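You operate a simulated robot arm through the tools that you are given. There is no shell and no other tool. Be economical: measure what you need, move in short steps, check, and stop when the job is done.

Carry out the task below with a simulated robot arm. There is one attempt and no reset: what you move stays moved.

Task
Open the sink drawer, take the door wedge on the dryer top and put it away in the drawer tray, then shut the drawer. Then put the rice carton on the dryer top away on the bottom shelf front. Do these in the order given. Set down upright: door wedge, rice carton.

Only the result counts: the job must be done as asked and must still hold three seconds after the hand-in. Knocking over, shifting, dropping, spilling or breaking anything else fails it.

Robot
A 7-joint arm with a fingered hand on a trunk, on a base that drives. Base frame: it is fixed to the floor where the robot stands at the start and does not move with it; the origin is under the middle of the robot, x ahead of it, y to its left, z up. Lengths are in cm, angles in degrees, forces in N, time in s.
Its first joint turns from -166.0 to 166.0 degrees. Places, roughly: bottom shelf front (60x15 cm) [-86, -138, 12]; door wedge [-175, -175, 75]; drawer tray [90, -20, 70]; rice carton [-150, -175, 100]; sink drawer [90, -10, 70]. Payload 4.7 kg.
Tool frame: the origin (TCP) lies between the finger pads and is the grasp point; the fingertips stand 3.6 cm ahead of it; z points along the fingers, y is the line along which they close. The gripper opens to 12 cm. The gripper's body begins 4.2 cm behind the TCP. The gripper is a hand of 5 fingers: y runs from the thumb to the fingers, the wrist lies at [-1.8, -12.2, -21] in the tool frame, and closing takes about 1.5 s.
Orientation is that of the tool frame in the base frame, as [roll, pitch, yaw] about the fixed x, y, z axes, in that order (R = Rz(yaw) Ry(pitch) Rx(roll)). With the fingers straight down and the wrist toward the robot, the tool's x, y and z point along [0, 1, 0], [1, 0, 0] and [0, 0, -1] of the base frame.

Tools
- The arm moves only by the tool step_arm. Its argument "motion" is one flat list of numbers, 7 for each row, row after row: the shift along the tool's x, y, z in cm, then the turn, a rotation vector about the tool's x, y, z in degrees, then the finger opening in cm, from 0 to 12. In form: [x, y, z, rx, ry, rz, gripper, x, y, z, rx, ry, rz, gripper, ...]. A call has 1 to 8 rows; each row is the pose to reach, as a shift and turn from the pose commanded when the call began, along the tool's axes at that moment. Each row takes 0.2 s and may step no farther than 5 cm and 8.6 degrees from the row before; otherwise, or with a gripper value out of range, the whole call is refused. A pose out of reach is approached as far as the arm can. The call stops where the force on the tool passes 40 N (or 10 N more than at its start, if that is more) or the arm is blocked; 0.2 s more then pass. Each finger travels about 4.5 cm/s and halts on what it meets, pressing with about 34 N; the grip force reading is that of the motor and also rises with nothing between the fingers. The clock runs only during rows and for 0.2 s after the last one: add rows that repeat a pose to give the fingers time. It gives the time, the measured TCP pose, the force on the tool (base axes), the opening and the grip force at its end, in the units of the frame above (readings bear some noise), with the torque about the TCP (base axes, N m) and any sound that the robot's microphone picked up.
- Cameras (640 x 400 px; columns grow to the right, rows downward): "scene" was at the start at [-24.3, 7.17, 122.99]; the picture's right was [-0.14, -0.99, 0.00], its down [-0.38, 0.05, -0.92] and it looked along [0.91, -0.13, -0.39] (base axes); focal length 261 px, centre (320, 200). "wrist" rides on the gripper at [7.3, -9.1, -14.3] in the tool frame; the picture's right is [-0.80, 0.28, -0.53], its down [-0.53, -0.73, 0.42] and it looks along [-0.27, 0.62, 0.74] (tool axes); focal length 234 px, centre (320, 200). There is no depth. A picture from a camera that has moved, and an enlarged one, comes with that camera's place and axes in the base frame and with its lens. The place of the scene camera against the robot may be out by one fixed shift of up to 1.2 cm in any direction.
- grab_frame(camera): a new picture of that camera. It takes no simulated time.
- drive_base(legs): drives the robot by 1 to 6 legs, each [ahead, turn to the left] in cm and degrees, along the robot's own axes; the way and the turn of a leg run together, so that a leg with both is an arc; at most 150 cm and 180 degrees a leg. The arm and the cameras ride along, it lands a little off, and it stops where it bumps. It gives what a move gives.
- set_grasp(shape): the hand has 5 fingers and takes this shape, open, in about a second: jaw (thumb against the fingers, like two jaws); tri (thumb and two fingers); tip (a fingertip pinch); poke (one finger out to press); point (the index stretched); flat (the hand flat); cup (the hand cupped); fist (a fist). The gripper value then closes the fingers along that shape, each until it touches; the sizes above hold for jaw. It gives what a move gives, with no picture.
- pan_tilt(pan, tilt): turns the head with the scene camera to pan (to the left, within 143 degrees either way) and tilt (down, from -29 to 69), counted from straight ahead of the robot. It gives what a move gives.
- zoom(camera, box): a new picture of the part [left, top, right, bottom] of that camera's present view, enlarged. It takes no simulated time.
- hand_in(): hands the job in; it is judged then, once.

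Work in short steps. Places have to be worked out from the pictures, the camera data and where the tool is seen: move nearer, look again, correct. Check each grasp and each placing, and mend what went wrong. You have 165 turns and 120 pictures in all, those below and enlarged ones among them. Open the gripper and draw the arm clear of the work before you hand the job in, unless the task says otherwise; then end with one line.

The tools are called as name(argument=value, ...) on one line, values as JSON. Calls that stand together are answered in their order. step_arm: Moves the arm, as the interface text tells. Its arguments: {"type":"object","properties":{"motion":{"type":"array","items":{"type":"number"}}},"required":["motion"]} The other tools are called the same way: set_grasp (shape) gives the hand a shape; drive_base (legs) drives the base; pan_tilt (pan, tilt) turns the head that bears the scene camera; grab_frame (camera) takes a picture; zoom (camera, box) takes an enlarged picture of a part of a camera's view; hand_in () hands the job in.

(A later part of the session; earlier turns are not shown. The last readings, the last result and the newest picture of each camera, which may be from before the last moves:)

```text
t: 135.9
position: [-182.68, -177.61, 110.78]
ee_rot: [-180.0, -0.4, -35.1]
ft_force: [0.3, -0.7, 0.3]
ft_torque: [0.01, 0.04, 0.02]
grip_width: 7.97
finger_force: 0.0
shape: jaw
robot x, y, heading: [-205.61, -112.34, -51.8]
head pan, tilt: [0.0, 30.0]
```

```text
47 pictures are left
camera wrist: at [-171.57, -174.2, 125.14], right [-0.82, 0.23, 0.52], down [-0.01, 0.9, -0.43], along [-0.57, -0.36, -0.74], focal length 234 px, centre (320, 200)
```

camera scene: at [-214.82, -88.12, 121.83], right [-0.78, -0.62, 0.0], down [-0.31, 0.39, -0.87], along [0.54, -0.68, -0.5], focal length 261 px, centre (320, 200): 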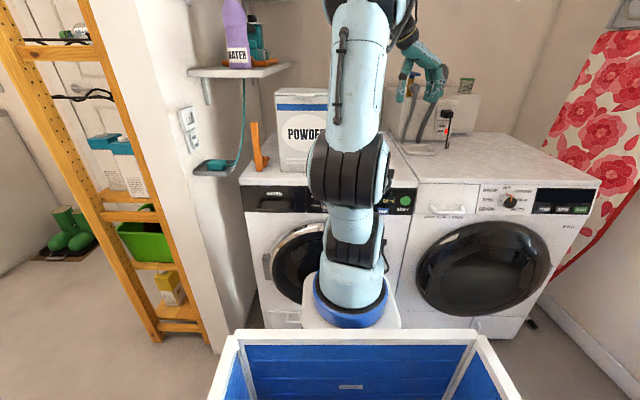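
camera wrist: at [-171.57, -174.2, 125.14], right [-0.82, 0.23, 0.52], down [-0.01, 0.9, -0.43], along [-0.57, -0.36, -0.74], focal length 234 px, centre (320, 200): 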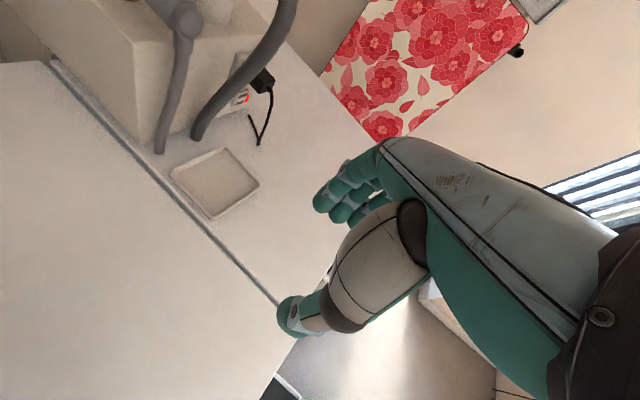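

The carton's base spans about u 49.6–56.6 with its right face at v≈-221, 18 cm tall, and 7 cm lies between it and the powder box. I'll grip it from the right side with the hand nearly horizontal, and first yaw the hand at height.

step_arm(motion=[1.1, -0.8, -0.3, 0, 0, -8.5, 10, 2.2, -1.5, -0.6, 0, 0, -17, 10, 3.3, -2.3, -0.9, 0, 0, -25.5, 10, 4.4, -3.1, -1.2, 0, 0, -34, 10, 5.5, -3.9, -1.5, 0, 0, -42.5, 10, 6.6, -4.6, -1.8, 0, 0, -51, 10, 7.7, -5.4, -2.1, 0, 0, -59.5, 10, 8.75, -6.15, -2.5, 0, 0, -68, 10])

grab_frame(camera="scene")

grab_frame(camera="wrist")

```text
t: 137.7
position: [-172.07, -177.62, 113.46]
ee_rot: [179.7, -0.1, 33.0]
ft_force: [0.8, 0.9, -0.2]
ft_torque: [-0.05, -0.02, 0.02]
grip_width: 9.97
finger_force: 0.1
shape: jaw
robot x, y, heading: [-205.75, -112.17, -51.6]
head pan, tilt: [0.0, 30.0]
```

```text
46 pictures are left
camera scene: at [-214.82, -88.11, 121.83], right [-0.78, -0.62, 0.0], down [-0.31, 0.39, -0.87], along [0.54, -0.68, -0.5], focal length 261 px, centre (320, 200)
```

scene: 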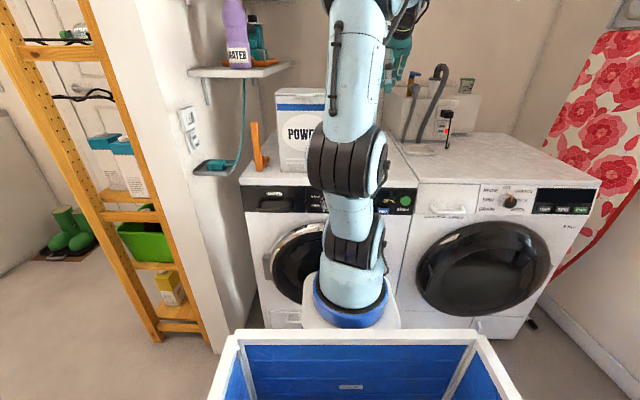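

```text
45 pictures are left
camera wrist: at [-170.97, -165.86, 127.66], right [-0.52, -0.67, 0.53], down [-0.84, 0.32, -0.43], along [0.12, -0.67, -0.73], focal length 234 px, centre (320, 200)
```

wrist: 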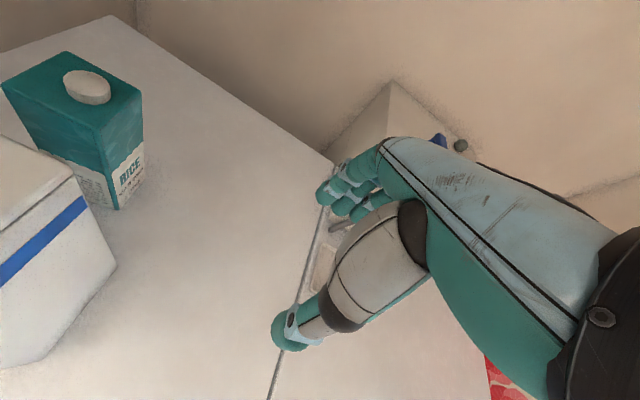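

Carton corners are now precise: centre [-147.1,-168.9], yaw about 38°, top z 103. I align the yaw, then tilt the hand sideways while moving to a pre-grasp point right of the carton.

step_arm(motion=[0, 0, 0, 0, 0, -5, 10])

step_arm(motion=[1.4, 1, 1.5, 0, 8.5, 0, 10, 2.8, 2, 3, 0, 17, 0, 10, 4.2, 3, 4.5, 0, 25.5, 0, 10, 5.7, 4.2, 6, 0, 34, 0, 10])

grab_frame(camera="scene")

grab_frame(camera="wrist")

```text
t: 138.1
position: [-172.03, -177.56, 113.4]
ee_rot: [179.6, -0.1, 38.0]
ft_force: [0.0, 0.3, 0.4]
ft_torque: [-0.01, -0.04, -0.03]
grip_width: 9.98
finger_force: 0.1
shape: jaw
robot x, y, heading: [-205.54, -112.41, -51.6]
head pan, tilt: [0.0, 30.0]
```

```text
t: 139.1
position: [-164.97, -177.29, 107.47]
ee_rot: [179.6, -34.2, 38.1]
ft_force: [-0.7, 1.0, 1.4]
ft_torque: [-0.04, 0.01, -0.04]
grip_width: 9.96
finger_force: 0.1
shape: jaw
robot x, y, heading: [-205.71, -112.18, -51.7]
head pan, tilt: [0.0, 30.0]
```

```text
44 pictures are left
camera scene: at [-214.83, -88.09, 121.82], right [-0.78, -0.62, 0.0], down [-0.31, 0.39, -0.87], along [0.54, -0.68, -0.5], focal length 261 px, centre (320, 200)
```

scene: 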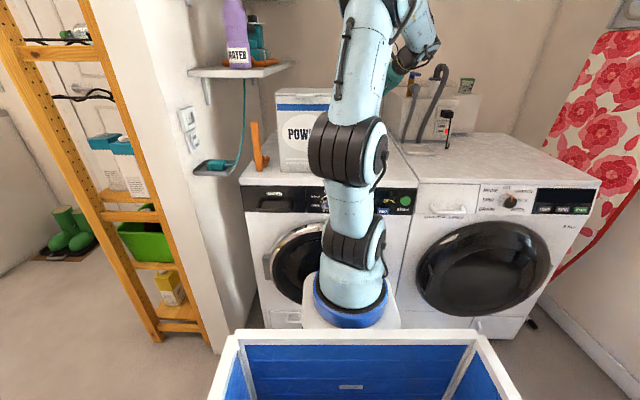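

```text
43 pictures are left
camera wrist: at [-172.23, -171.29, 123.24], right [-0.59, -0.81, -0.02], down [-0.61, 0.45, -0.65], along [0.54, -0.37, -0.76], focal length 234 px, centre (320, 200)
```

wrist: 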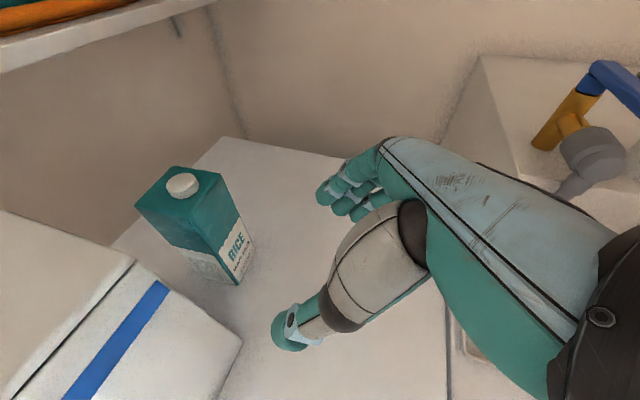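

The tilt works well and the view is clear. I finish tilting to about 75° and move to the pre-grasp point.

step_arm(motion=[0.1, 0.9, 2, 0, 8.2, 0, 10, 0.1, 1.7, 4, 0, 16.4, 0, 10, 0.2, 2.6, 6, 0, 24.6, 0, 10, 0.3, 3.4, 8, 0, 32.8, 0, 10, 0.33, 4.3, 9.8, 0, 41, 0, 10])

grab_frame(camera="wrist")

grab_frame(camera="scene")

```text
t: 140.3
position: [-157.66, -177.34, 99.35]
ee_rot: [178.5, -75.2, 39.4]
ft_force: [0.0, 0.8, 0.4]
ft_torque: [-0.03, 0.05, -0.01]
grip_width: 9.97
finger_force: 0.0
shape: jaw
robot x, y, heading: [-205.94, -112.25, -51.5]
head pan, tilt: [0.0, 30.0]
```

```text
42 pictures are left
camera wrist: at [-172.8, -177.37, 110.11], right [-0.39, -0.66, -0.64], down [-0.23, 0.74, -0.63], along [0.89, -0.1, -0.44], focal length 234 px, centre (320, 200)
```

wrist: 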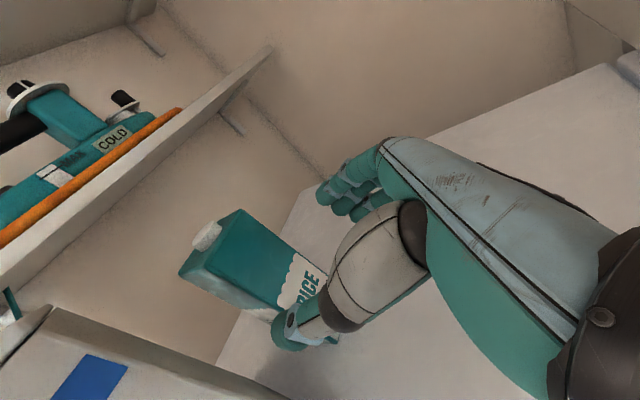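

```text
41 pictures are left
camera scene: at [-214.83, -88.1, 121.83], right [-0.78, -0.62, 0.0], down [-0.31, 0.39, -0.87], along [0.54, -0.68, -0.5], focal length 261 px, centre (320, 200)
```

scene: 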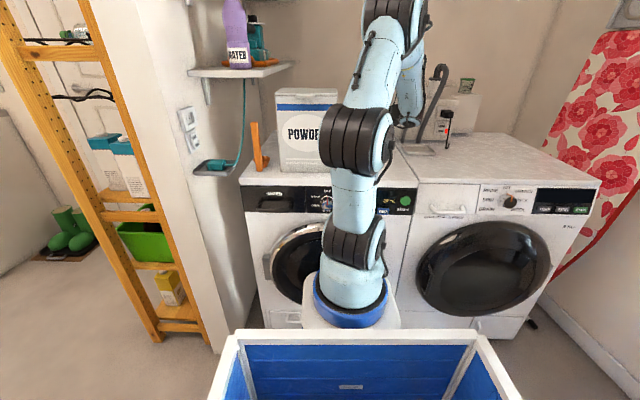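

Aligned within 2 mm of the carton's centre line. I advance in two stages, checking after the first.

step_arm(motion=[0, -0.1, 3, 0, 0, 0, 10, 0, -0.1, 6, 0, 0, 0, 10, 0, -0.1, 8, 0, 0, 0, 10])

grab_frame(camera="wrist")

```text
t: 141.1
position: [-151.58, -172.57, 97.42]
ee_rot: [178.9, -75.1, 39.0]
ft_force: [0.3, -0.6, 0.0]
ft_torque: [0.0, 0.0, -0.03]
grip_width: 9.95
finger_force: 0.0
shape: jaw
robot x, y, heading: [-206.1, -112.01, -51.6]
head pan, tilt: [0.0, 30.0]
```

```text
40 pictures are left
camera wrist: at [-166.7, -172.58, 108.04], right [-0.39, -0.66, -0.64], down [-0.23, 0.74, -0.63], along [0.89, -0.1, -0.44], focal length 234 px, centre (320, 200)
```

wrist: 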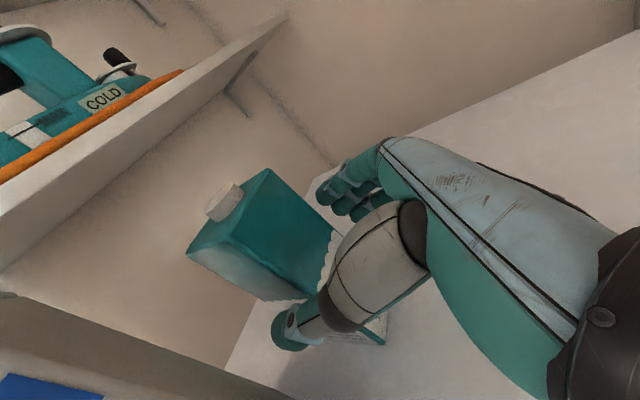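

The thumb and fingers straddle the carton. I advance the last 4.6 cm and close.

step_arm(motion=[0, 0, 2.3, 0, 0, 0, 10, 0, 0, 4.6, 0, 0, 0, 10, 0, 0, 4.6, 0, 0, 0, 8, 0, 0, 4.6, 0, 0, 0, 6, 0, 0, 4.6, 0, 0, 0, 6, 0, 0, 4.6, 0, 0, 0, 6])

grab_frame(camera="wrist")

```text
t: 142.5
position: [-148.06, -169.78, 96.09]
ee_rot: [179.0, -75.1, 38.9]
ft_force: [-0.3, 0.6, 0.2]
ft_torque: [-0.15, -0.13, 0.13]
grip_width: 6.38
finger_force: 34.0
shape: jaw
robot x, y, heading: [-205.66, -112.27, -51.3]
head pan, tilt: [0.0, 30.0]
```

```text
39 pictures are left
camera wrist: at [-163.17, -169.81, 106.77], right [-0.39, -0.66, -0.64], down [-0.23, 0.74, -0.63], along [0.89, -0.1, -0.44], focal length 234 px, centre (320, 200)
```

wrist: 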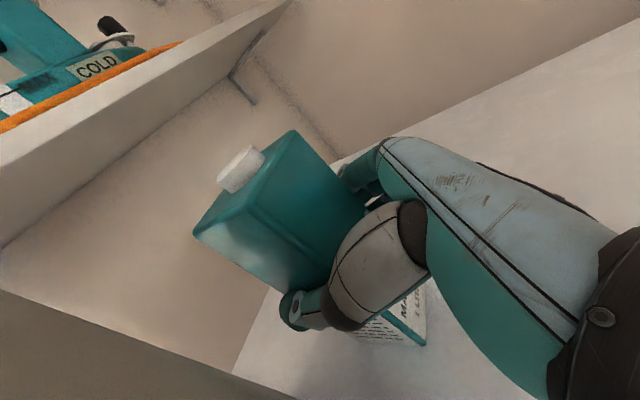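

Gripped (6.4 cm, 34 N). I lift 3 cm, then withdraw to the right, clear of the wall shelf.

step_arm(motion=[1.5, 0, -0.4, 0, 0, 0, 5, 2.9, 0, -0.8, 0, 0, 0, 5, 1.9, 0, -4.7, 0, 0, 0, 5, 0.9, 0, -8.6, 0, 0, 0, 5, -0.2, 0, -12.4, 0, 0, 0, 5, -1.2, 0, -16.3, 0, 0, 0, 5])

grab_frame(camera="wrist")

grab_frame(camera="scene")

```text
t: 143.9
position: [-160.63, -179.56, 99.26]
ee_rot: [178.8, -75.1, 39.1]
ft_force: [0.2, -0.2, -10.0]
ft_torque: [-0.07, 0.05, -0.02]
grip_width: 6.34
finger_force: 34.4
shape: jaw
robot x, y, heading: [-205.43, -112.5, -51.8]
head pan, tilt: [0.0, 30.0]
```

```text
38 pictures are left
camera wrist: at [-175.8, -179.64, 109.82], right [-0.39, -0.66, -0.64], down [-0.23, 0.74, -0.63], along [0.89, -0.09, -0.44], focal length 234 px, centre (320, 200)
```

wrist: 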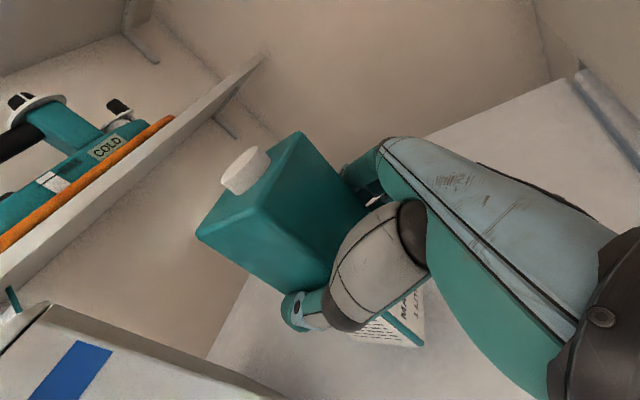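

```text
37 pictures are left
camera scene: at [-214.8, -88.14, 121.84], right [-0.78, -0.62, 0.0], down [-0.31, 0.39, -0.87], along [0.54, -0.68, -0.5], focal length 261 px, centre (320, 200)
```

scene: 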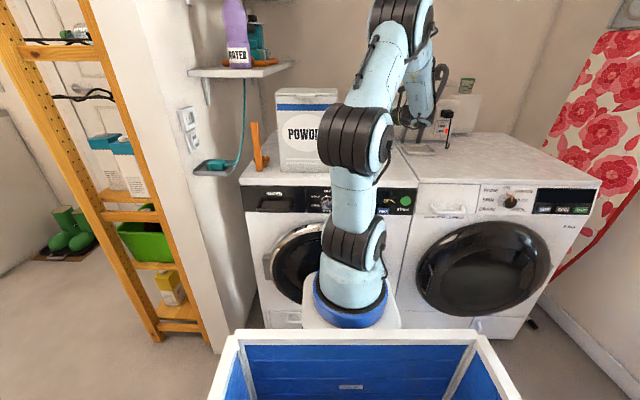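

The carton hangs steady (about 1 kg). I raise it 20 cm to pass well above the powder box, then back the base away.

step_arm(motion=[3.7, 0, -1.6, 0, 0, 0, 5, 7.4, 0, -3.2, 0, 0, 0, 5, 11.1, 0, -4.8, 0, 0, 0, 5, 14.8, 0, -6.4, 0, 0, 0, 5, 18.5, 0, -8, 0, 0, 0, 5])

drive_base(legs=[[-45, 0]])

grab_frame(camera="scene")

```text
t: 145.1
position: [-163.21, -181.46, 119.13]
ee_rot: [179.3, -75.2, 38.7]
ft_force: [0.6, -0.2, -11.3]
ft_torque: [-0.09, 0.02, 0.01]
grip_width: 6.38
finger_force: 34.0
shape: jaw
robot x, y, heading: [-205.95, -112.5, -51.5]
head pan, tilt: [0.0, 30.0]
```

```text
t: 147.8
position: [-191.21, -146.46, 119.2]
ee_rot: [178.7, -75.1, 38.9]
ft_force: [0.8, -0.8, -10.2]
ft_torque: [-0.03, 0.05, -0.02]
grip_width: 6.33
finger_force: 33.7
shape: jaw
robot x, y, heading: [-233.31, -77.1, -51.6]
head pan, tilt: [0.0, 30.0]
```

```text
36 pictures are left
camera scene: at [-242.55, -52.93, 121.84], right [-0.79, -0.62, 0.0], down [-0.31, 0.39, -0.87], along [0.54, -0.68, -0.5], focal length 261 px, centre (320, 200)
```

scene: 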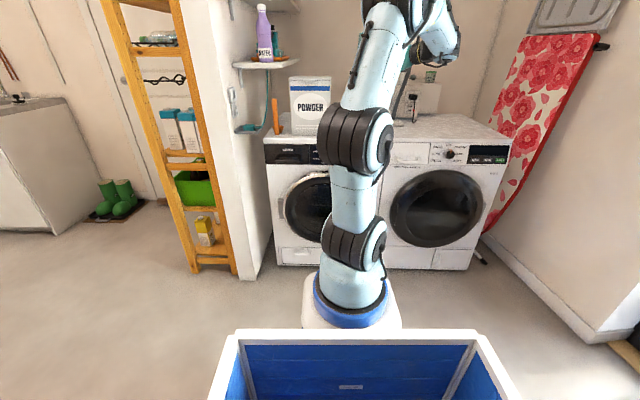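

Carton is held and clear. Before driving I draw the arm in 20 cm so that turning sweeps less space.

step_arm(motion=[0, -4, 0, 0, 0, 0, 5, 0, -8, 0, 0, 0, 0, 5, 0, -12, 0, 0, 0, 0, 5, 0, -16, 0, 0, 0, 0, 5, 0, -20, 0, 0, 0, 0, 5])

grab_frame(camera="scene")

```text
t: 149.0
position: [-203.59, -130.59, 119.15]
ee_rot: [179.2, -75.1, 38.5]
ft_force: [-0.6, -0.4, -11.7]
ft_torque: [-0.07, -0.01, 0.03]
grip_width: 6.35
finger_force: 33.9
shape: jaw
robot x, y, heading: [-233.66, -77.0, -51.7]
head pan, tilt: [0.0, 30.0]
```

```text
35 pictures are left
camera scene: at [-242.55, -52.95, 121.84], right [-0.79, -0.62, 0.0], down [-0.31, 0.39, -0.87], along [0.54, -0.68, -0.5], focal length 261 px, centre (320, 200)
```

scene: 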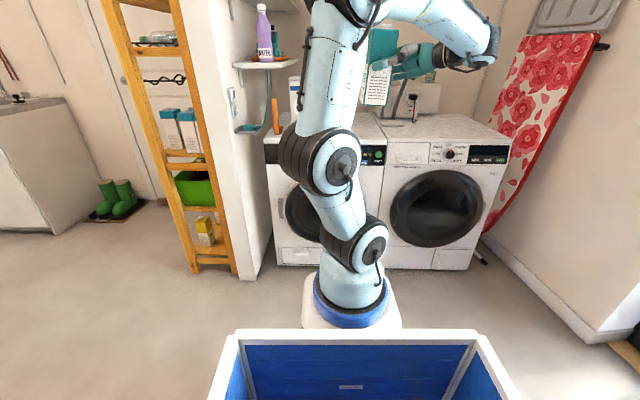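

The arm is in (about 61 cm reach). I drive to the open floor opposite the shelf and turn to face its bottom board.

drive_base(legs=[[0, 78], [150, 0], [93, 0], [0, -141], [35, 0]])

pan_tilt(pan=0, tilt=30)

grab_frame(camera="scene")

```text
t: 171.9
position: [-61.82, -54.17, 119.15]
ee_rot: [179.0, -75.0, -22.5]
ft_force: [-0.7, 0.1, -10.6]
ft_torque: [0.02, 0.08, -0.03]
grip_width: 6.29
finger_force: 33.5
shape: jaw
robot x, y, heading: [-29.53, -2.03, -112.8]
head pan, tilt: [0.0, 30.0]
```

```text
t: 172.5
position: [-61.84, -54.19, 119.05]
ee_rot: [179.2, -75.2, -22.6]
ft_force: [0.5, 0.3, -10.3]
ft_torque: [0.03, 0.09, 0.02]
grip_width: 6.29
finger_force: 34.3
shape: jaw
robot x, y, heading: [-29.75, -2.3, -112.8]
head pan, tilt: [0.0, 30.0]
```

```text
34 pictures are left
camera scene: at [-13.29, 17.4, 121.84], right [-0.92, 0.39, 0.0], down [0.19, 0.46, -0.87], along [-0.34, -0.8, -0.5], focal length 261 px, centre (320, 200)
```

scene: 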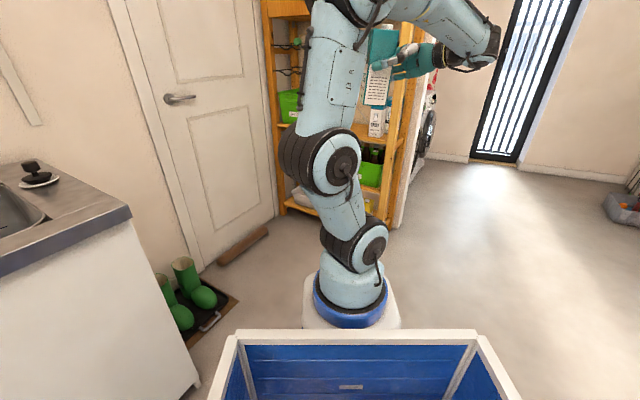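

The robot is near the shelf, with its own arm blocking the view. The hand must now turn right about its vertical so the fingers point into the shelf; I start that in free air.

step_arm(motion=[0, 0, 0, -8.2, 0, 2.2, 5, 0, 0, 0, -16.4, 0, 4.4, 5, 0, 0, 0, -24.6, 0, 6.6, 5, 0, 0, 0, -32.8, 0, 8.8, 5])

grab_frame(camera="scene")

```text
t: 173.5
position: [-61.9, -54.19, 118.96]
ee_rot: [-180.0, -75.3, -57.5]
ft_force: [-1.3, 0.1, -11.7]
ft_torque: [0.08, 0.08, 0.01]
grip_width: 6.27
finger_force: 33.8
shape: jaw
robot x, y, heading: [-29.38, -2.1, -113.0]
head pan, tilt: [0.0, 30.0]
```

```text
33 pictures are left
camera scene: at [-13.31, 17.38, 121.84], right [-0.92, 0.39, 0.0], down [0.19, 0.46, -0.87], along [-0.34, -0.8, -0.5], focal length 261 px, centre (320, 200)
```

scene: 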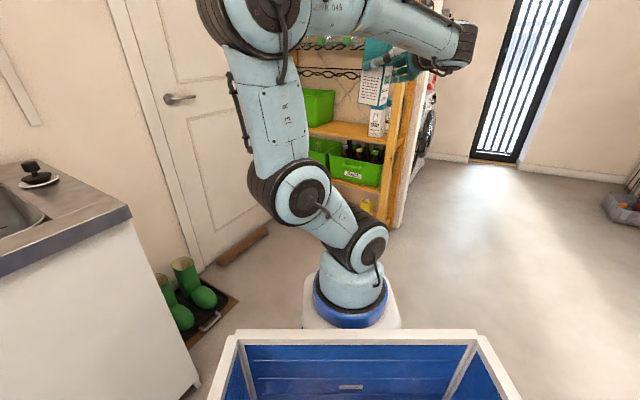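

It works so far. I continue the turn by another 68°.

step_arm(motion=[0, 0, 0, -8.2, 0, 2.2, 5, 0, 0, 0, -16.4, 0, 4.4, 5, 0, 0, 0, -24.6, 0, 6.6, 5, 0, 0, 0, -32.8, 0, 8.8, 5, 0, 0, 0, -41, 0, 11, 5, 0, 0, 0, -49.2, 0, 13.2, 5, 0, 0, 0, -57.4, 0, 15.4, 5, 0, 0, 0, -65.6, 0, 17.6, 5])

grab_frame(camera="scene")

```text
t: 175.3
position: [-61.92, -53.9, 118.45]
ee_rot: [-175.8, -73.8, -97.6]
ft_force: [0.2, 0.5, -9.9]
ft_torque: [0.11, 0.03, 0.02]
grip_width: 6.27
finger_force: 34.5
shape: jaw
out of reach, approached as far as the arm can: row 5, 6, 7, 8
robot x, y, heading: [-29.37, -1.76, -112.6]
head pan, tilt: [0.0, 30.0]
```

```text
32 pictures are left
camera scene: at [-13.29, 17.4, 121.83], right [-0.92, 0.39, 0.0], down [0.19, 0.46, -0.87], along [-0.34, -0.8, -0.5], focal length 261 px, centre (320, 200)
```

scene: 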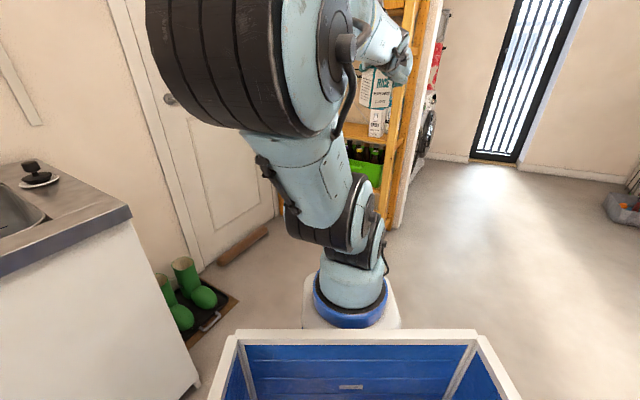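

The arm is too folded here to complete the turn. I extend outward and lower, where the wrist has more room.

step_arm(motion=[-1.6, 1.05, 3.4, 0, 0, 0, 5, -3.2, 2.1, 6.8, 0, 0, 0, 5, -4.8, 3.15, 10.2, 0, 0, 0, 5, -6.4, 4.2, 13.7, 0, 0, 0, 5, -8, 5.25, 17.1, 0, 0, 0, 5, -9.5, 6.3, 20.5, 0, 0, 0, 5])

step_arm(motion=[0, 0, 0, -8.1, 0, 2.2, 5, 0, 0, 0, -16.2, 0, 4.4, 5, 0, 0, 0, -24.3, 0, 6.6, 5, 0, 0, 0, -32.4, 0, 8.8, 5, 0, 0, 0, -40.5, 0, 11, 5])

grab_frame(camera="scene")

```text
t: 176.6
position: [-68.11, -68.46, 104.82]
ee_rot: [-175.6, -73.4, -98.1]
ft_force: [1.7, 0.2, -2.3]
ft_torque: [0.36, -0.11, -0.01]
grip_width: 6.28
finger_force: 33.9
shape: jaw
robot x, y, heading: [-29.67, -1.97, -112.8]
head pan, tilt: [0.0, 30.0]
stopped in row 6: the force on the tool passed its limit at 47 N (the readings are from after the stop); the commanded pose is now the measured one
```

```text
t: 177.8
position: [-68.59, -67.99, 106.61]
ee_rot: [179.4, -71.6, -135.1]
ft_force: [-0.2, 1.1, -8.9]
ft_torque: [0.11, -0.03, -0.02]
grip_width: 6.27
finger_force: 34.0
shape: jaw
out of reach, approached as far as the arm can: row 4, 5
robot x, y, heading: [-29.09, -2.14, -113.2]
head pan, tilt: [0.0, 30.0]
```

```text
31 pictures are left
camera scene: at [-13.3, 17.38, 121.84], right [-0.92, 0.39, 0.0], down [0.19, 0.46, -0.87], along [-0.34, -0.8, -0.5], focal length 261 px, centre (320, 200)
```

scene: 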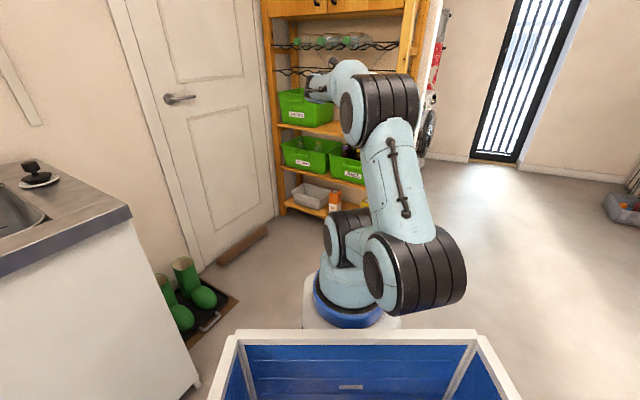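

A brief contact occurred (likely the carton against the arm's own link), and the elbow has since moved aside. I check the carton in the hand.

grab_frame(camera="wrist")

```text
30 pictures are left
camera wrist: at [-54.18, -66.66, 118.06], right [0.34, 0.73, -0.59], down [0.34, -0.69, -0.64], along [-0.87, 0.01, -0.48], focal length 234 px, centre (320, 200)
```

wrist: 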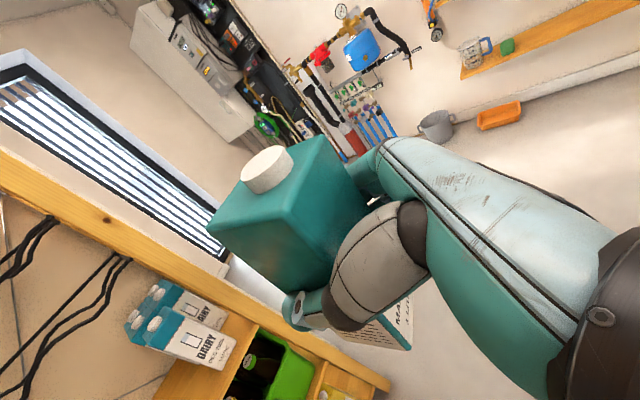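

The carton seems to have pivoted a little in the grip (about 8–10°), which I'll correct when placing. The shelf is now visible to the head camera, so I zoom on it.

zoom(camera="scene", box=[250, 60, 450, 240])

pan_tilt(pan=-18, tilt=30)

grab_frame(camera="scene")

```text
2.22 times, centred on (350, 150) of scene
camera zoom: at [-13.3, 17.38, 121.84], right [-0.92, 0.39, 0.0], down [0.19, 0.46, -0.87], along [-0.34, -0.8, -0.5], focal length 580 px, centre (253, 311)
```

zoom: 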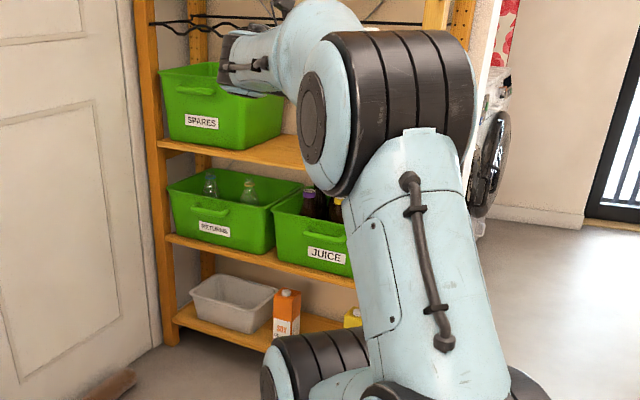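

```text
t: 178.6
position: [-68.75, -68.14, 106.74]
ee_rot: [179.5, -71.5, -134.9]
ft_force: [-0.2, 0.1, -10.3]
ft_torque: [0.11, -0.08, -0.03]
grip_width: 6.29
finger_force: 34.2
shape: jaw
robot x, y, heading: [-29.73, -1.88, -113.1]
head pan, tilt: [-18.0, 30.0]
```

```text
28 pictures are left
camera scene: at [-15.7, 18.86, 121.84], right [-0.76, 0.65, 0.0], down [0.33, 0.38, -0.87], along [-0.57, -0.66, -0.5], focal length 261 px, centre (320, 200)
```

scene: 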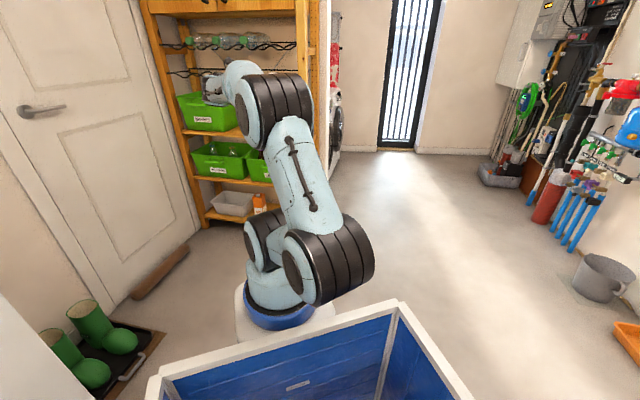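

The bottom board's front edge is at v≈-143, z≈12.7, with 30 cm headroom. The free slot lies between the yellow and orange cartons near u≈45.5. I lower the carton here in the open to near shelf height before driving in.

step_arm(motion=[-4.5, 0.1, 0.4, 0, 0, 0, 5, -9, 0.2, 0.8, 0, 0, 0, 5, -13.5, 0.3, 1.2, 0, 0, 0, 5, -18, 0.4, 1.7, 0, 0, 0, 5, -22.5, 0.5, 2.1, 0, 0, 0, 5, -27, 0.6, 2.5, 0, 0, 0, 5, -31.5, 0.65, 2.9, 0, 0, 0, 5])

grab_frame(camera="scene")

```text
t: 180.2
position: [-70.18, -56.75, 94.61]
ee_rot: [179.1, -64.8, -133.5]
ft_force: [0.2, 0.0, -10.2]
ft_torque: [0.08, -0.06, 0.03]
grip_width: 6.25
finger_force: 34.0
shape: jaw
out of reach, approached as far as the arm can: row 1, 2, 3, 4, 5, 6, 7
robot x, y, heading: [-29.26, -1.87, -112.9]
head pan, tilt: [-18.0, 30.0]
```

```text
27 pictures are left
camera scene: at [-15.7, 18.87, 121.83], right [-0.76, 0.65, 0.0], down [0.33, 0.38, -0.87], along [-0.57, -0.65, -0.5], focal length 261 px, centre (320, 200)
```

scene: 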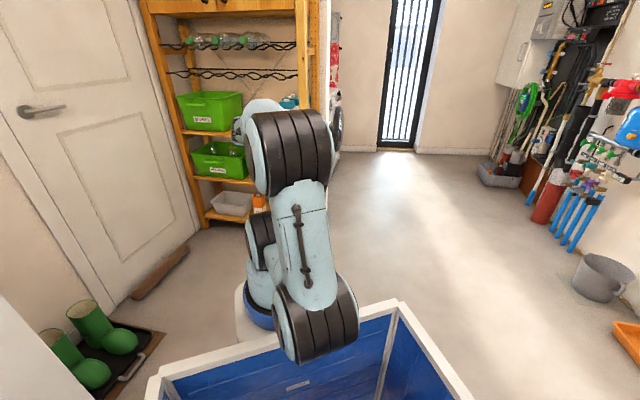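

The arm is at a joint limit in this posture. I pitch the hand back downward by 35° to free the wrist, then try lowering.

step_arm(motion=[0, 0, 0, 0, -7, 0, 5, 0, 0, 0, 0, -14, 0, 5, 0, 0, 0, 0, -21, 0, 5, 0, 0, 0, 0, -28, 0, 5, 0, 0, 0, 0, -35, 0, 5])

grab_frame(camera="scene")

```text
t: 181.4
position: [-70.34, -56.76, 94.15]
ee_rot: [179.5, -29.8, -134.0]
ft_force: [0.0, -0.2, -9.6]
ft_torque: [-0.02, 0.06, 0.02]
grip_width: 6.26
finger_force: 33.9
shape: jaw
robot x, y, heading: [-29.31, -1.82, -112.8]
head pan, tilt: [-18.0, 30.0]
```

```text
26 pictures are left
camera scene: at [-15.7, 18.88, 121.83], right [-0.76, 0.65, 0.0], down [0.33, 0.38, -0.87], along [-0.57, -0.65, -0.5], focal length 261 px, centre (320, 200)
```

scene: 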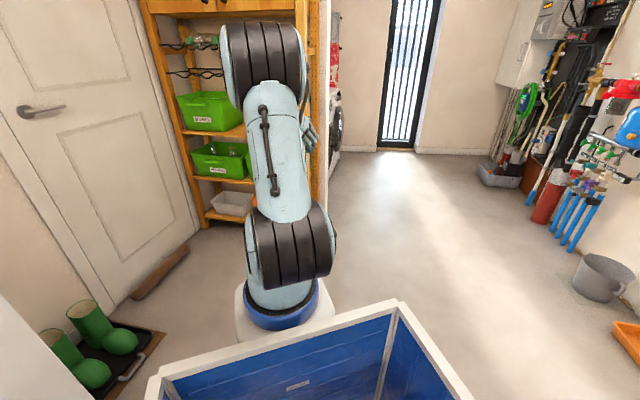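

That tracked freely. Now I lower by about 34 cm with the hand more downward.

step_arm(motion=[-1.4, -0.1, 4.2, 0, 0, 0, 5, -2.8, -0.2, 8.3, 0, 0, 0, 5, -4.2, -0.3, 12.5, 0, 0, 0, 5, -5.6, -0.4, 16.6, 0, 0, 0, 5, -7, -0.5, 20.8, 0, 0, 0, 5, -8.4, -0.6, 25, 0, 0, 0, 5, -9.8, -0.7, 29.1, 0, 0, 0, 5, -11.2, -0.8, 33.3, 0, 0, 0, 5])

grab_frame(camera="scene")

```text
t: 183.2
position: [-75.12, -62.45, 61.05]
ee_rot: [179.7, -29.3, -134.1]
ft_force: [0.2, -0.2, -10.4]
ft_torque: [-0.04, 0.05, -0.01]
grip_width: 6.28
finger_force: 33.6
shape: jaw
out of reach, approached as far as the arm can: row 8
robot x, y, heading: [-29.63, -1.93, -112.8]
head pan, tilt: [-18.0, 30.0]
```

```text
25 pictures are left
camera scene: at [-15.7, 18.88, 121.84], right [-0.76, 0.65, 0.0], down [0.33, 0.38, -0.87], along [-0.57, -0.65, -0.5], focal length 261 px, centre (320, 200)
```

scene: 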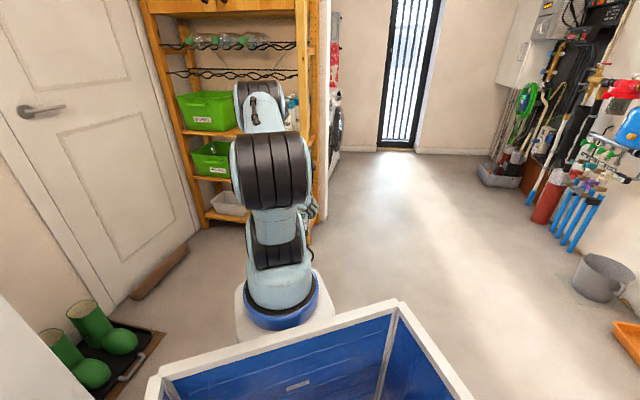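

Good down to z≈61. I continue lowering while pitching the hand back up gradually.

step_arm(motion=[-1.7, 0, 2.4, 0, 4, 0, 5, -3.4, 0, 4.9, 0, 8, 0, 5, -5.1, 0, 7.3, 0, 12, 0, 5, -6.8, 0, 9.7, 0, 16, 0, 5, -8.5, 0, 12.2, 0, 20, 0, 5, -10.2, 0, 14.6, 0, 24, 0, 5])

grab_frame(camera="scene")

```text
t: 184.6
position: [-81.99, -68.8, 62.86]
ee_rot: [-178.9, -35.2, -134.7]
ft_force: [-0.1, 0.2, -10.6]
ft_torque: [0.01, 0.05, -0.01]
grip_width: 6.31
finger_force: 33.9
shape: jaw
out of reach, approached as far as the arm can: row 1, 2, 3, 4, 5, 6
robot x, y, heading: [-29.41, -2.19, -112.7]
head pan, tilt: [-18.0, 30.0]
```

```text
24 pictures are left
camera scene: at [-15.71, 18.86, 121.84], right [-0.76, 0.65, 0.0], down [0.33, 0.38, -0.87], along [-0.57, -0.65, -0.5], focal length 261 px, centre (320, 200)
```

scene: 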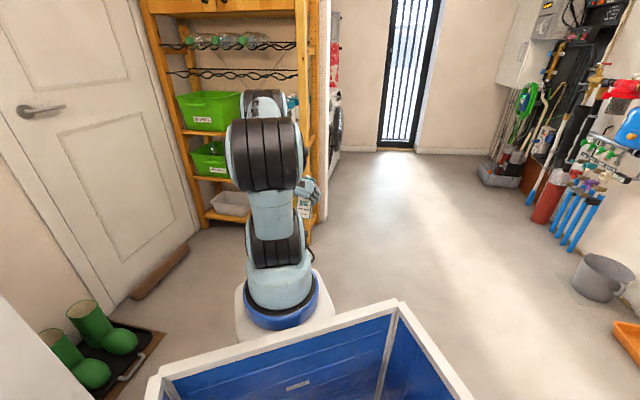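

Still limited with the fingers pointing straight ahead. Entering the slot obliquely, about 45° to the left, suits the arm better, so I turn the hand 40° left and pull in a little.

step_arm(motion=[-1.3, 0.2, -0.9, 4.6, 0, -6.5, 5, -2.6, 0.4, -1.8, 9.2, 0, -13, 5, -3.9, 0.6, -2.8, 13.8, 0, -19.6, 5, -5.2, 0.8, -3.7, 18.4, 0, -26.2, 5, -6.5, 0.9, -4.6, 23, 0, -32.8, 5])

step_arm(motion=[-2.6, 0, 3.6, 0, 0, 0, 5, -5.2, 0, 7.2, 0, 0, 0, 5, -7.8, 0, 10.8, 0, 0, 0, 5, -10.4, 0, 14.4, 0, 0, 0, 5])

```text
t: 185.8
position: [-76.79, -63.81, 67.44]
ee_rot: [-178.2, -33.7, -95.6]
ft_force: [0.5, 0.8, -10.0]
ft_torque: [-0.05, 0.01, -0.01]
grip_width: 6.34
finger_force: 33.8
shape: jaw
out of reach, approached as far as the arm can: row 1, 2, 3, 4, 5
robot x, y, heading: [-29.51, -2.08, -113.1]
head pan, tilt: [-18.0, 30.0]
```

```text
t: 186.8
position: [-78.77, -70.45, 59.52]
ee_rot: [-176.6, -29.9, -97.2]
ft_force: [-0.6, -0.1, -8.7]
ft_torque: [0.02, 0.06, 0.01]
grip_width: 6.31
finger_force: 33.4
shape: jaw
out of reach, approached as far as the arm can: row 1, 2, 3, 4
robot x, y, heading: [-29.58, -1.88, -113.0]
head pan, tilt: [-18.0, 30.0]
```

Still limited. I test whether the natural wrist-toward-robot yaw allows reaching lower, turning the hand 60° further left.

step_arm(motion=[0, 0, 0, 4.2, 0, -7.2, 5, 0, 0, 0, 8.4, 0, -14.4, 5, 0, 0, 0, 12.6, 0, -21.6, 5, 0, 0, 0, 16.8, 0, -28.8, 5, 0, 0, 0, 21, 0, -36, 5, 0, 0, 0, 25.2, 0, -43.2, 5, 0, 0, 0, 29.4, 0, -50.4, 5])

step_arm(motion=[-2, 0, 3.5, 0, 0, 0, 5, -4, 0, 7, 0, 0, 0, 5, -6, 0, 10.5, 0, 0, 0, 5, -8, 0, 14, 0, 0, 0, 5, -10, 0, 17.5, 0, 0, 0, 5])

grab_frame(camera="scene")

```text
t: 188.4
position: [-78.79, -70.37, 59.49]
ee_rot: [-177.8, -32.5, -38.1]
ft_force: [0.9, 0.5, -10.3]
ft_torque: [-0.08, -0.01, -0.01]
grip_width: 6.28
finger_force: 34.3
shape: jaw
out of reach, approached as far as the arm can: row 1, 2, 3
robot x, y, heading: [-29.9, -2.19, -112.8]
head pan, tilt: [-18.0, 30.0]
```

```text
t: 189.6
position: [-77.8, -70.35, 39.61]
ee_rot: [-178.0, -32.5, -38.2]
ft_force: [-1.3, -0.7, -9.2]
ft_torque: [0.01, 0.02, 0.02]
grip_width: 6.32
finger_force: 33.7
shape: jaw
robot x, y, heading: [-29.12, -2.05, -112.9]
head pan, tilt: [-18.0, 30.0]
```

```text
23 pictures are left
camera scene: at [-15.71, 18.88, 121.84], right [-0.76, 0.65, 0.0], down [0.33, 0.38, -0.87], along [-0.57, -0.65, -0.5], focal length 261 px, centre (320, 200)
```

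scene: 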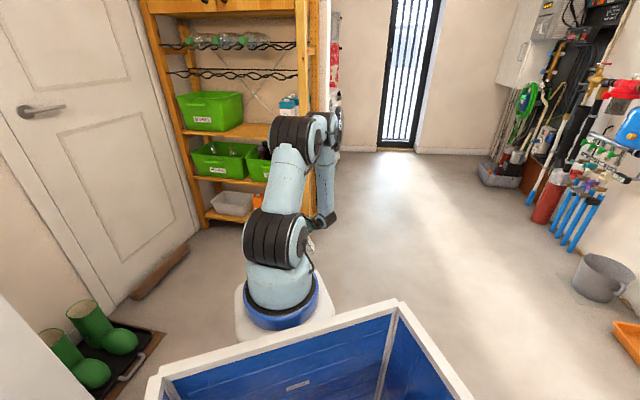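

With the forearm hanging down it reaches low easily. Here I rotate the hand back right to see how far it can go.

step_arm(motion=[0, 0, 0, -4.3, 0, 6.7, 5, 0, 0, 0, -8.6, 0, 13.4, 5, 0, 0, 0, -12.9, 0, 20.1, 5, 0, 0, 0, -17.2, 0, 26.8, 5, 0, 0, 0, -21.5, 0, 33.5, 5, 0, 0, 0, -25.8, 0, 40.2, 5, 0, 0, 0, -30.1, 0, 46.9, 5, 0, 0, 0, -34.4, 0, 53.6, 5])

grab_frame(camera="scene")

```text
t: 191.4
position: [-77.63, -70.33, 39.55]
ee_rot: [-179.1, -30.9, -101.2]
ft_force: [0.6, 0.7, -10.2]
ft_torque: [-0.04, 0.05, -0.01]
grip_width: 6.33
finger_force: 33.8
shape: jaw
robot x, y, heading: [-29.66, -2.12, -112.9]
head pan, tilt: [-18.0, 30.0]
```

```text
22 pictures are left
camera scene: at [-15.71, 18.86, 121.84], right [-0.76, 0.65, 0.0], down [0.33, 0.38, -0.87], along [-0.57, -0.65, -0.5], focal length 261 px, centre (320, 200)
```

scene: 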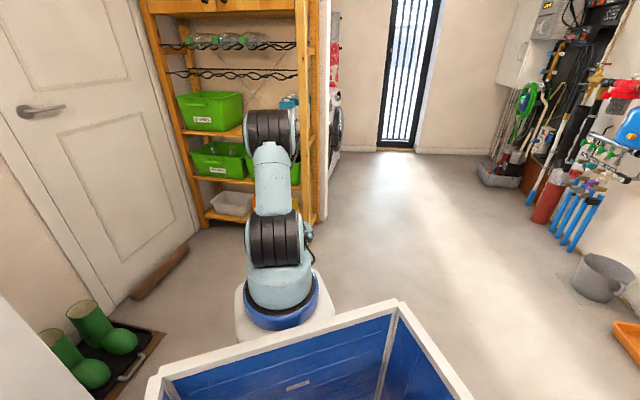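

Reached freely. Now I pitch the hand up so the carton becomes upright, and look at it.

step_arm(motion=[0, 0, 0, 0, 7, 0, 5, 0, 0, 0, 0, 14, 0, 5, 0, 0, 0, 0, 21, 0, 5, 0, 0, 0, 0, 28, 0, 5, 0, 0, 0, 0, 35, 0, 5])

grab_frame(camera="wrist")

```text
t: 192.6
position: [-77.71, -70.42, 39.48]
ee_rot: [-178.4, -66.2, -102.3]
ft_force: [-1.6, 0.0, -9.5]
ft_torque: [0.11, 0.0, -0.02]
grip_width: 6.32
finger_force: 34.0
shape: jaw
robot x, y, heading: [-29.51, -2.02, -113.1]
head pan, tilt: [-18.0, 30.0]
```

```text
21 pictures are left
camera wrist: at [-66.98, -62.03, 52.05], right [-0.12, 0.84, -0.53], down [0.7, -0.31, -0.65], along [-0.71, -0.44, -0.55], focal length 234 px, centre (320, 200)
```

wrist: 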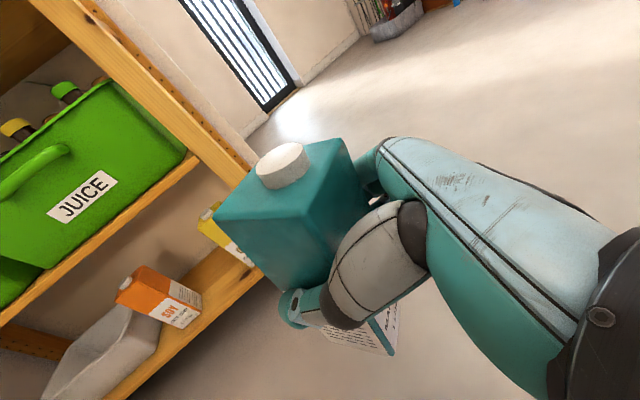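

The pose works and the shelf is in view. I zoom on the carton to measure its tilt in the hand.

zoom(camera="wrist", box=[190, 120, 430, 370])

```text
1.60 times, centred on (310, 245) of wrist
camera zoom: at [-66.98, -62.03, 52.05], right [-0.12, 0.84, -0.53], down [0.7, -0.31, -0.65], along [-0.71, -0.44, -0.55], focal length 375 px, centre (336, 128)
```

zoom: 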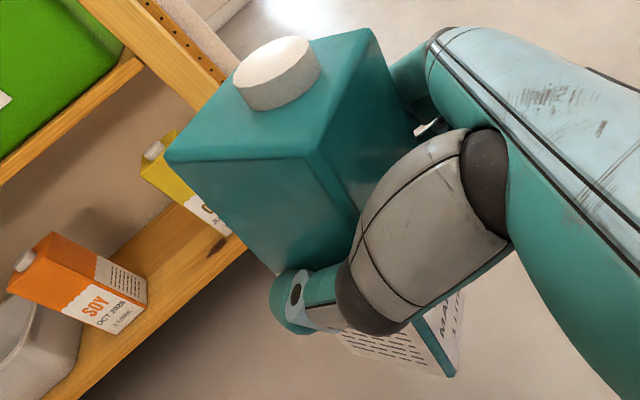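

The carton's base leans forward about 12°, so the hand should point about 37° below horizontal for it to stand upright. I correct the pitch by −13° and turn the hand 25° further right.

step_arm(motion=[0, 0, 0, 0, -6.5, 0, 5, 0, 0, 0, 0, -13, 0, 5])

step_arm(motion=[0, 0, 0, -6.4, 0, 4.8, 5, 0, 0, 0, -12.8, 0, 9.6, 5, 0, 0, 0, -19.2, 0, 14.4, 5])

grab_frame(camera="wrist")

```text
t: 193.2
position: [-77.72, -70.28, 39.53]
ee_rot: [-178.7, -52.9, -101.8]
ft_force: [0.7, -0.9, -11.2]
ft_torque: [0.02, 0.02, 0.01]
grip_width: 6.31
finger_force: 33.6
shape: jaw
robot x, y, heading: [-29.58, -1.78, -113.0]
head pan, tilt: [-18.0, 30.0]
```

```text
t: 194.0
position: [-77.7, -70.35, 39.57]
ee_rot: [-178.9, -52.7, -125.8]
ft_force: [-0.4, 0.6, -10.7]
ft_torque: [0.03, -0.02, -0.01]
grip_width: 6.3
finger_force: 34.0
shape: jaw
robot x, y, heading: [-29.45, -1.78, -113.2]
head pan, tilt: [-18.0, 30.0]
```

```text
19 pictures are left
camera wrist: at [-66.34, -69.7, 54.04], right [0.29, 0.9, -0.32], down [0.6, -0.44, -0.67], along [-0.75, 0.0, -0.67], focal length 234 px, centre (320, 200)
```

wrist: 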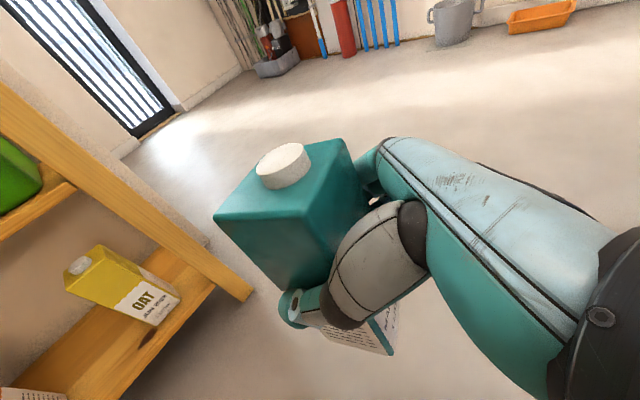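

The carton is upright to within a couple of degrees, and the slot between OAT (edge u≈36.9) and SOY (edge u≈54.5) is 17.6 cm wide. I draw the arm in 15 cm so there is reach left for the insertion, keeping it low.

step_arm(motion=[-3, 0, -4, 0, 0, 0, 5, -6, 0, -8, 0, 0, 0, 5, -9.1, 0, -12, 0, 0, 0, 5])

```text
refused: row 3 steps farther than a row can; nothing moved
```

Row 3 was just over the step limit, so I resend with four rows.

step_arm(motion=[-2.3, 0, -3, 0, 0, 0, 5, -4.6, 0, -6, 0, 0, 0, 5, -6.9, 0, -9, 0, 0, 0, 5, -9.1, 0, -12, 0, 0, 0, 5])

```text
t: 195.0
position: [-69.09, -58.0, 39.5]
ee_rot: [-179.0, -52.8, -125.6]
ft_force: [-0.8, -0.3, -10.4]
ft_torque: [0.06, 0.05, 0.01]
grip_width: 6.31
finger_force: 34.5
shape: jaw
robot x, y, heading: [-29.18, -2.02, -112.6]
head pan, tilt: [-18.0, 30.0]
```

Now I lower another 12.5 cm here so the carton travels at placing height, then drive in.

step_arm(motion=[-3.3, 0, 2.5, 0, 0, 0, 5, -6.6, 0, 5, 0, 0, 0, 5, -9.9, 0, 7.6, 0, 0, 0, 5])

grab_frame(camera="wrist")

```text
t: 195.8
position: [-69.06, -58.11, 27.03]
ee_rot: [-179.1, -52.7, -125.6]
ft_force: [-0.2, -0.7, -10.2]
ft_torque: [0.08, 0.04, -0.01]
grip_width: 6.31
finger_force: 34.3
shape: jaw
robot x, y, heading: [-29.28, -1.95, -112.9]
head pan, tilt: [-18.0, 30.0]
```

```text
18 pictures are left
camera wrist: at [-57.67, -57.47, 41.54], right [0.29, 0.9, -0.32], down [0.6, -0.43, -0.67], along [-0.75, 0.0, -0.67], focal length 234 px, centre (320, 200)
```

wrist: 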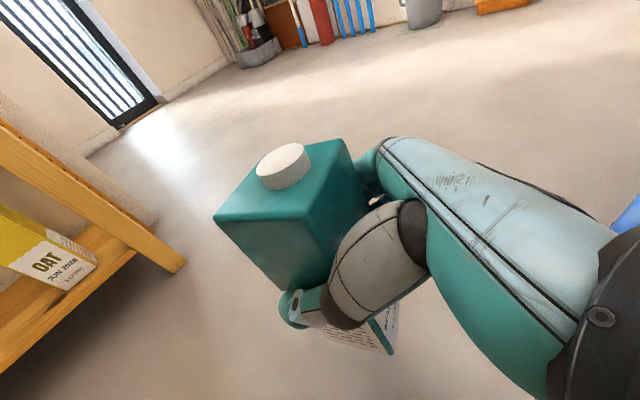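

The right post's front is at about v=-140. I turn slightly left and drive 56 cm so the carton stops just in front of the slot.

drive_base(legs=[[0, 4.7], [56, 0]])

grab_frame(camera="wrist")

```text
t: 199.5
position: [-82.2, -114.3, 27.11]
ee_rot: [-179.0, -52.7, -121.1]
ft_force: [-0.3, 0.0, -11.2]
ft_torque: [0.05, 0.04, -0.01]
grip_width: 6.3
finger_force: 34.1
shape: jaw
robot x, y, heading: [-46.7, -55.31, -108.4]
head pan, tilt: [-18.0, 30.0]
```

```text
17 pictures are left
camera wrist: at [-70.91, -112.81, 41.57], right [0.22, 0.92, -0.32], down [0.63, -0.39, -0.67], along [-0.74, -0.06, -0.67], focal length 234 px, centre (320, 200)
```

wrist: 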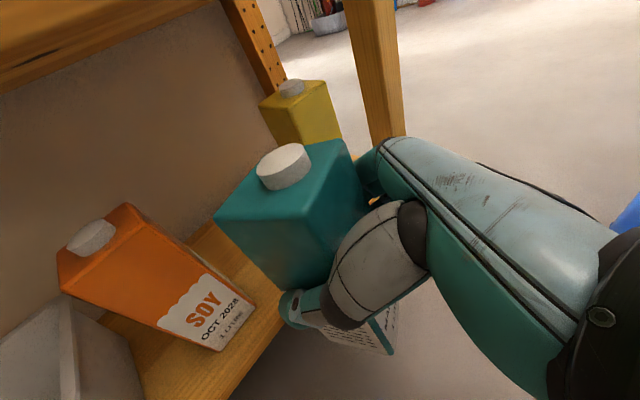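

The carton stands right before the slot (TCP at u=45.8, v=-133), upright and midway between OAT and SOY. I insert half-way while turning the hand square to the shelf, then check.

step_arm(motion=[1.3, 1, 2, -4.5, 0, 3.4, 5, 2.6, 2.1, 3.9, -9, 0, 6.9, 5, 3.9, 3.1, 5.9, -13.5, 0, 10.3, 5])

grab_frame(camera="wrist")

```text
t: 200.3
position: [-88.24, -118.71, 26.37]
ee_rot: [-179.3, -52.3, -137.9]
ft_force: [0.8, 1.2, -11.9]
ft_torque: [0.07, 0.02, 0.05]
grip_width: 6.31
finger_force: 33.5
shape: jaw
robot x, y, heading: [-46.75, -55.56, -108.6]
head pan, tilt: [-18.0, 30.0]
```

```text
16 pictures are left
camera wrist: at [-77.15, -120.63, 41.03], right [0.48, 0.82, -0.32], down [0.49, -0.55, -0.67], along [-0.73, 0.17, -0.67], focal length 234 px, centre (320, 200)
```

wrist: 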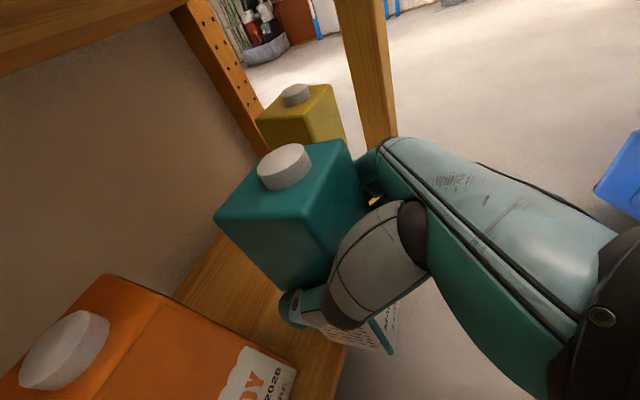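

Centred at u=45.9, halfway in. I insert the remaining 8 cm.

step_arm(motion=[1.4, 0.3, 2.3, 0, 0, 0, 5, 2.7, 0.6, 4.5, 0, 0, 0, 5, 4.1, 0.9, 6.8, 0, 0, 0, 5])

grab_frame(camera="wrist")

```text
t: 201.1
position: [-94.84, -123.49, 25.82]
ee_rot: [-179.0, -52.7, -138.2]
ft_force: [3.1, 1.9, 6.7]
ft_torque: [0.42, 0.02, -0.08]
grip_width: 6.34
finger_force: 34.2
shape: jaw
robot x, y, heading: [-47.27, -55.54, -108.5]
head pan, tilt: [-18.0, 30.0]
```

```text
15 pictures are left
camera wrist: at [-83.61, -125.47, 40.25], right [0.48, 0.82, -0.32], down [0.49, -0.55, -0.67], along [-0.73, 0.16, -0.67], focal length 234 px, centre (320, 200)
```

wrist: 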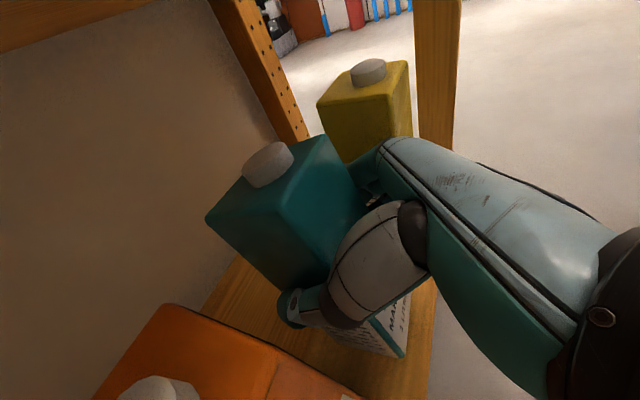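

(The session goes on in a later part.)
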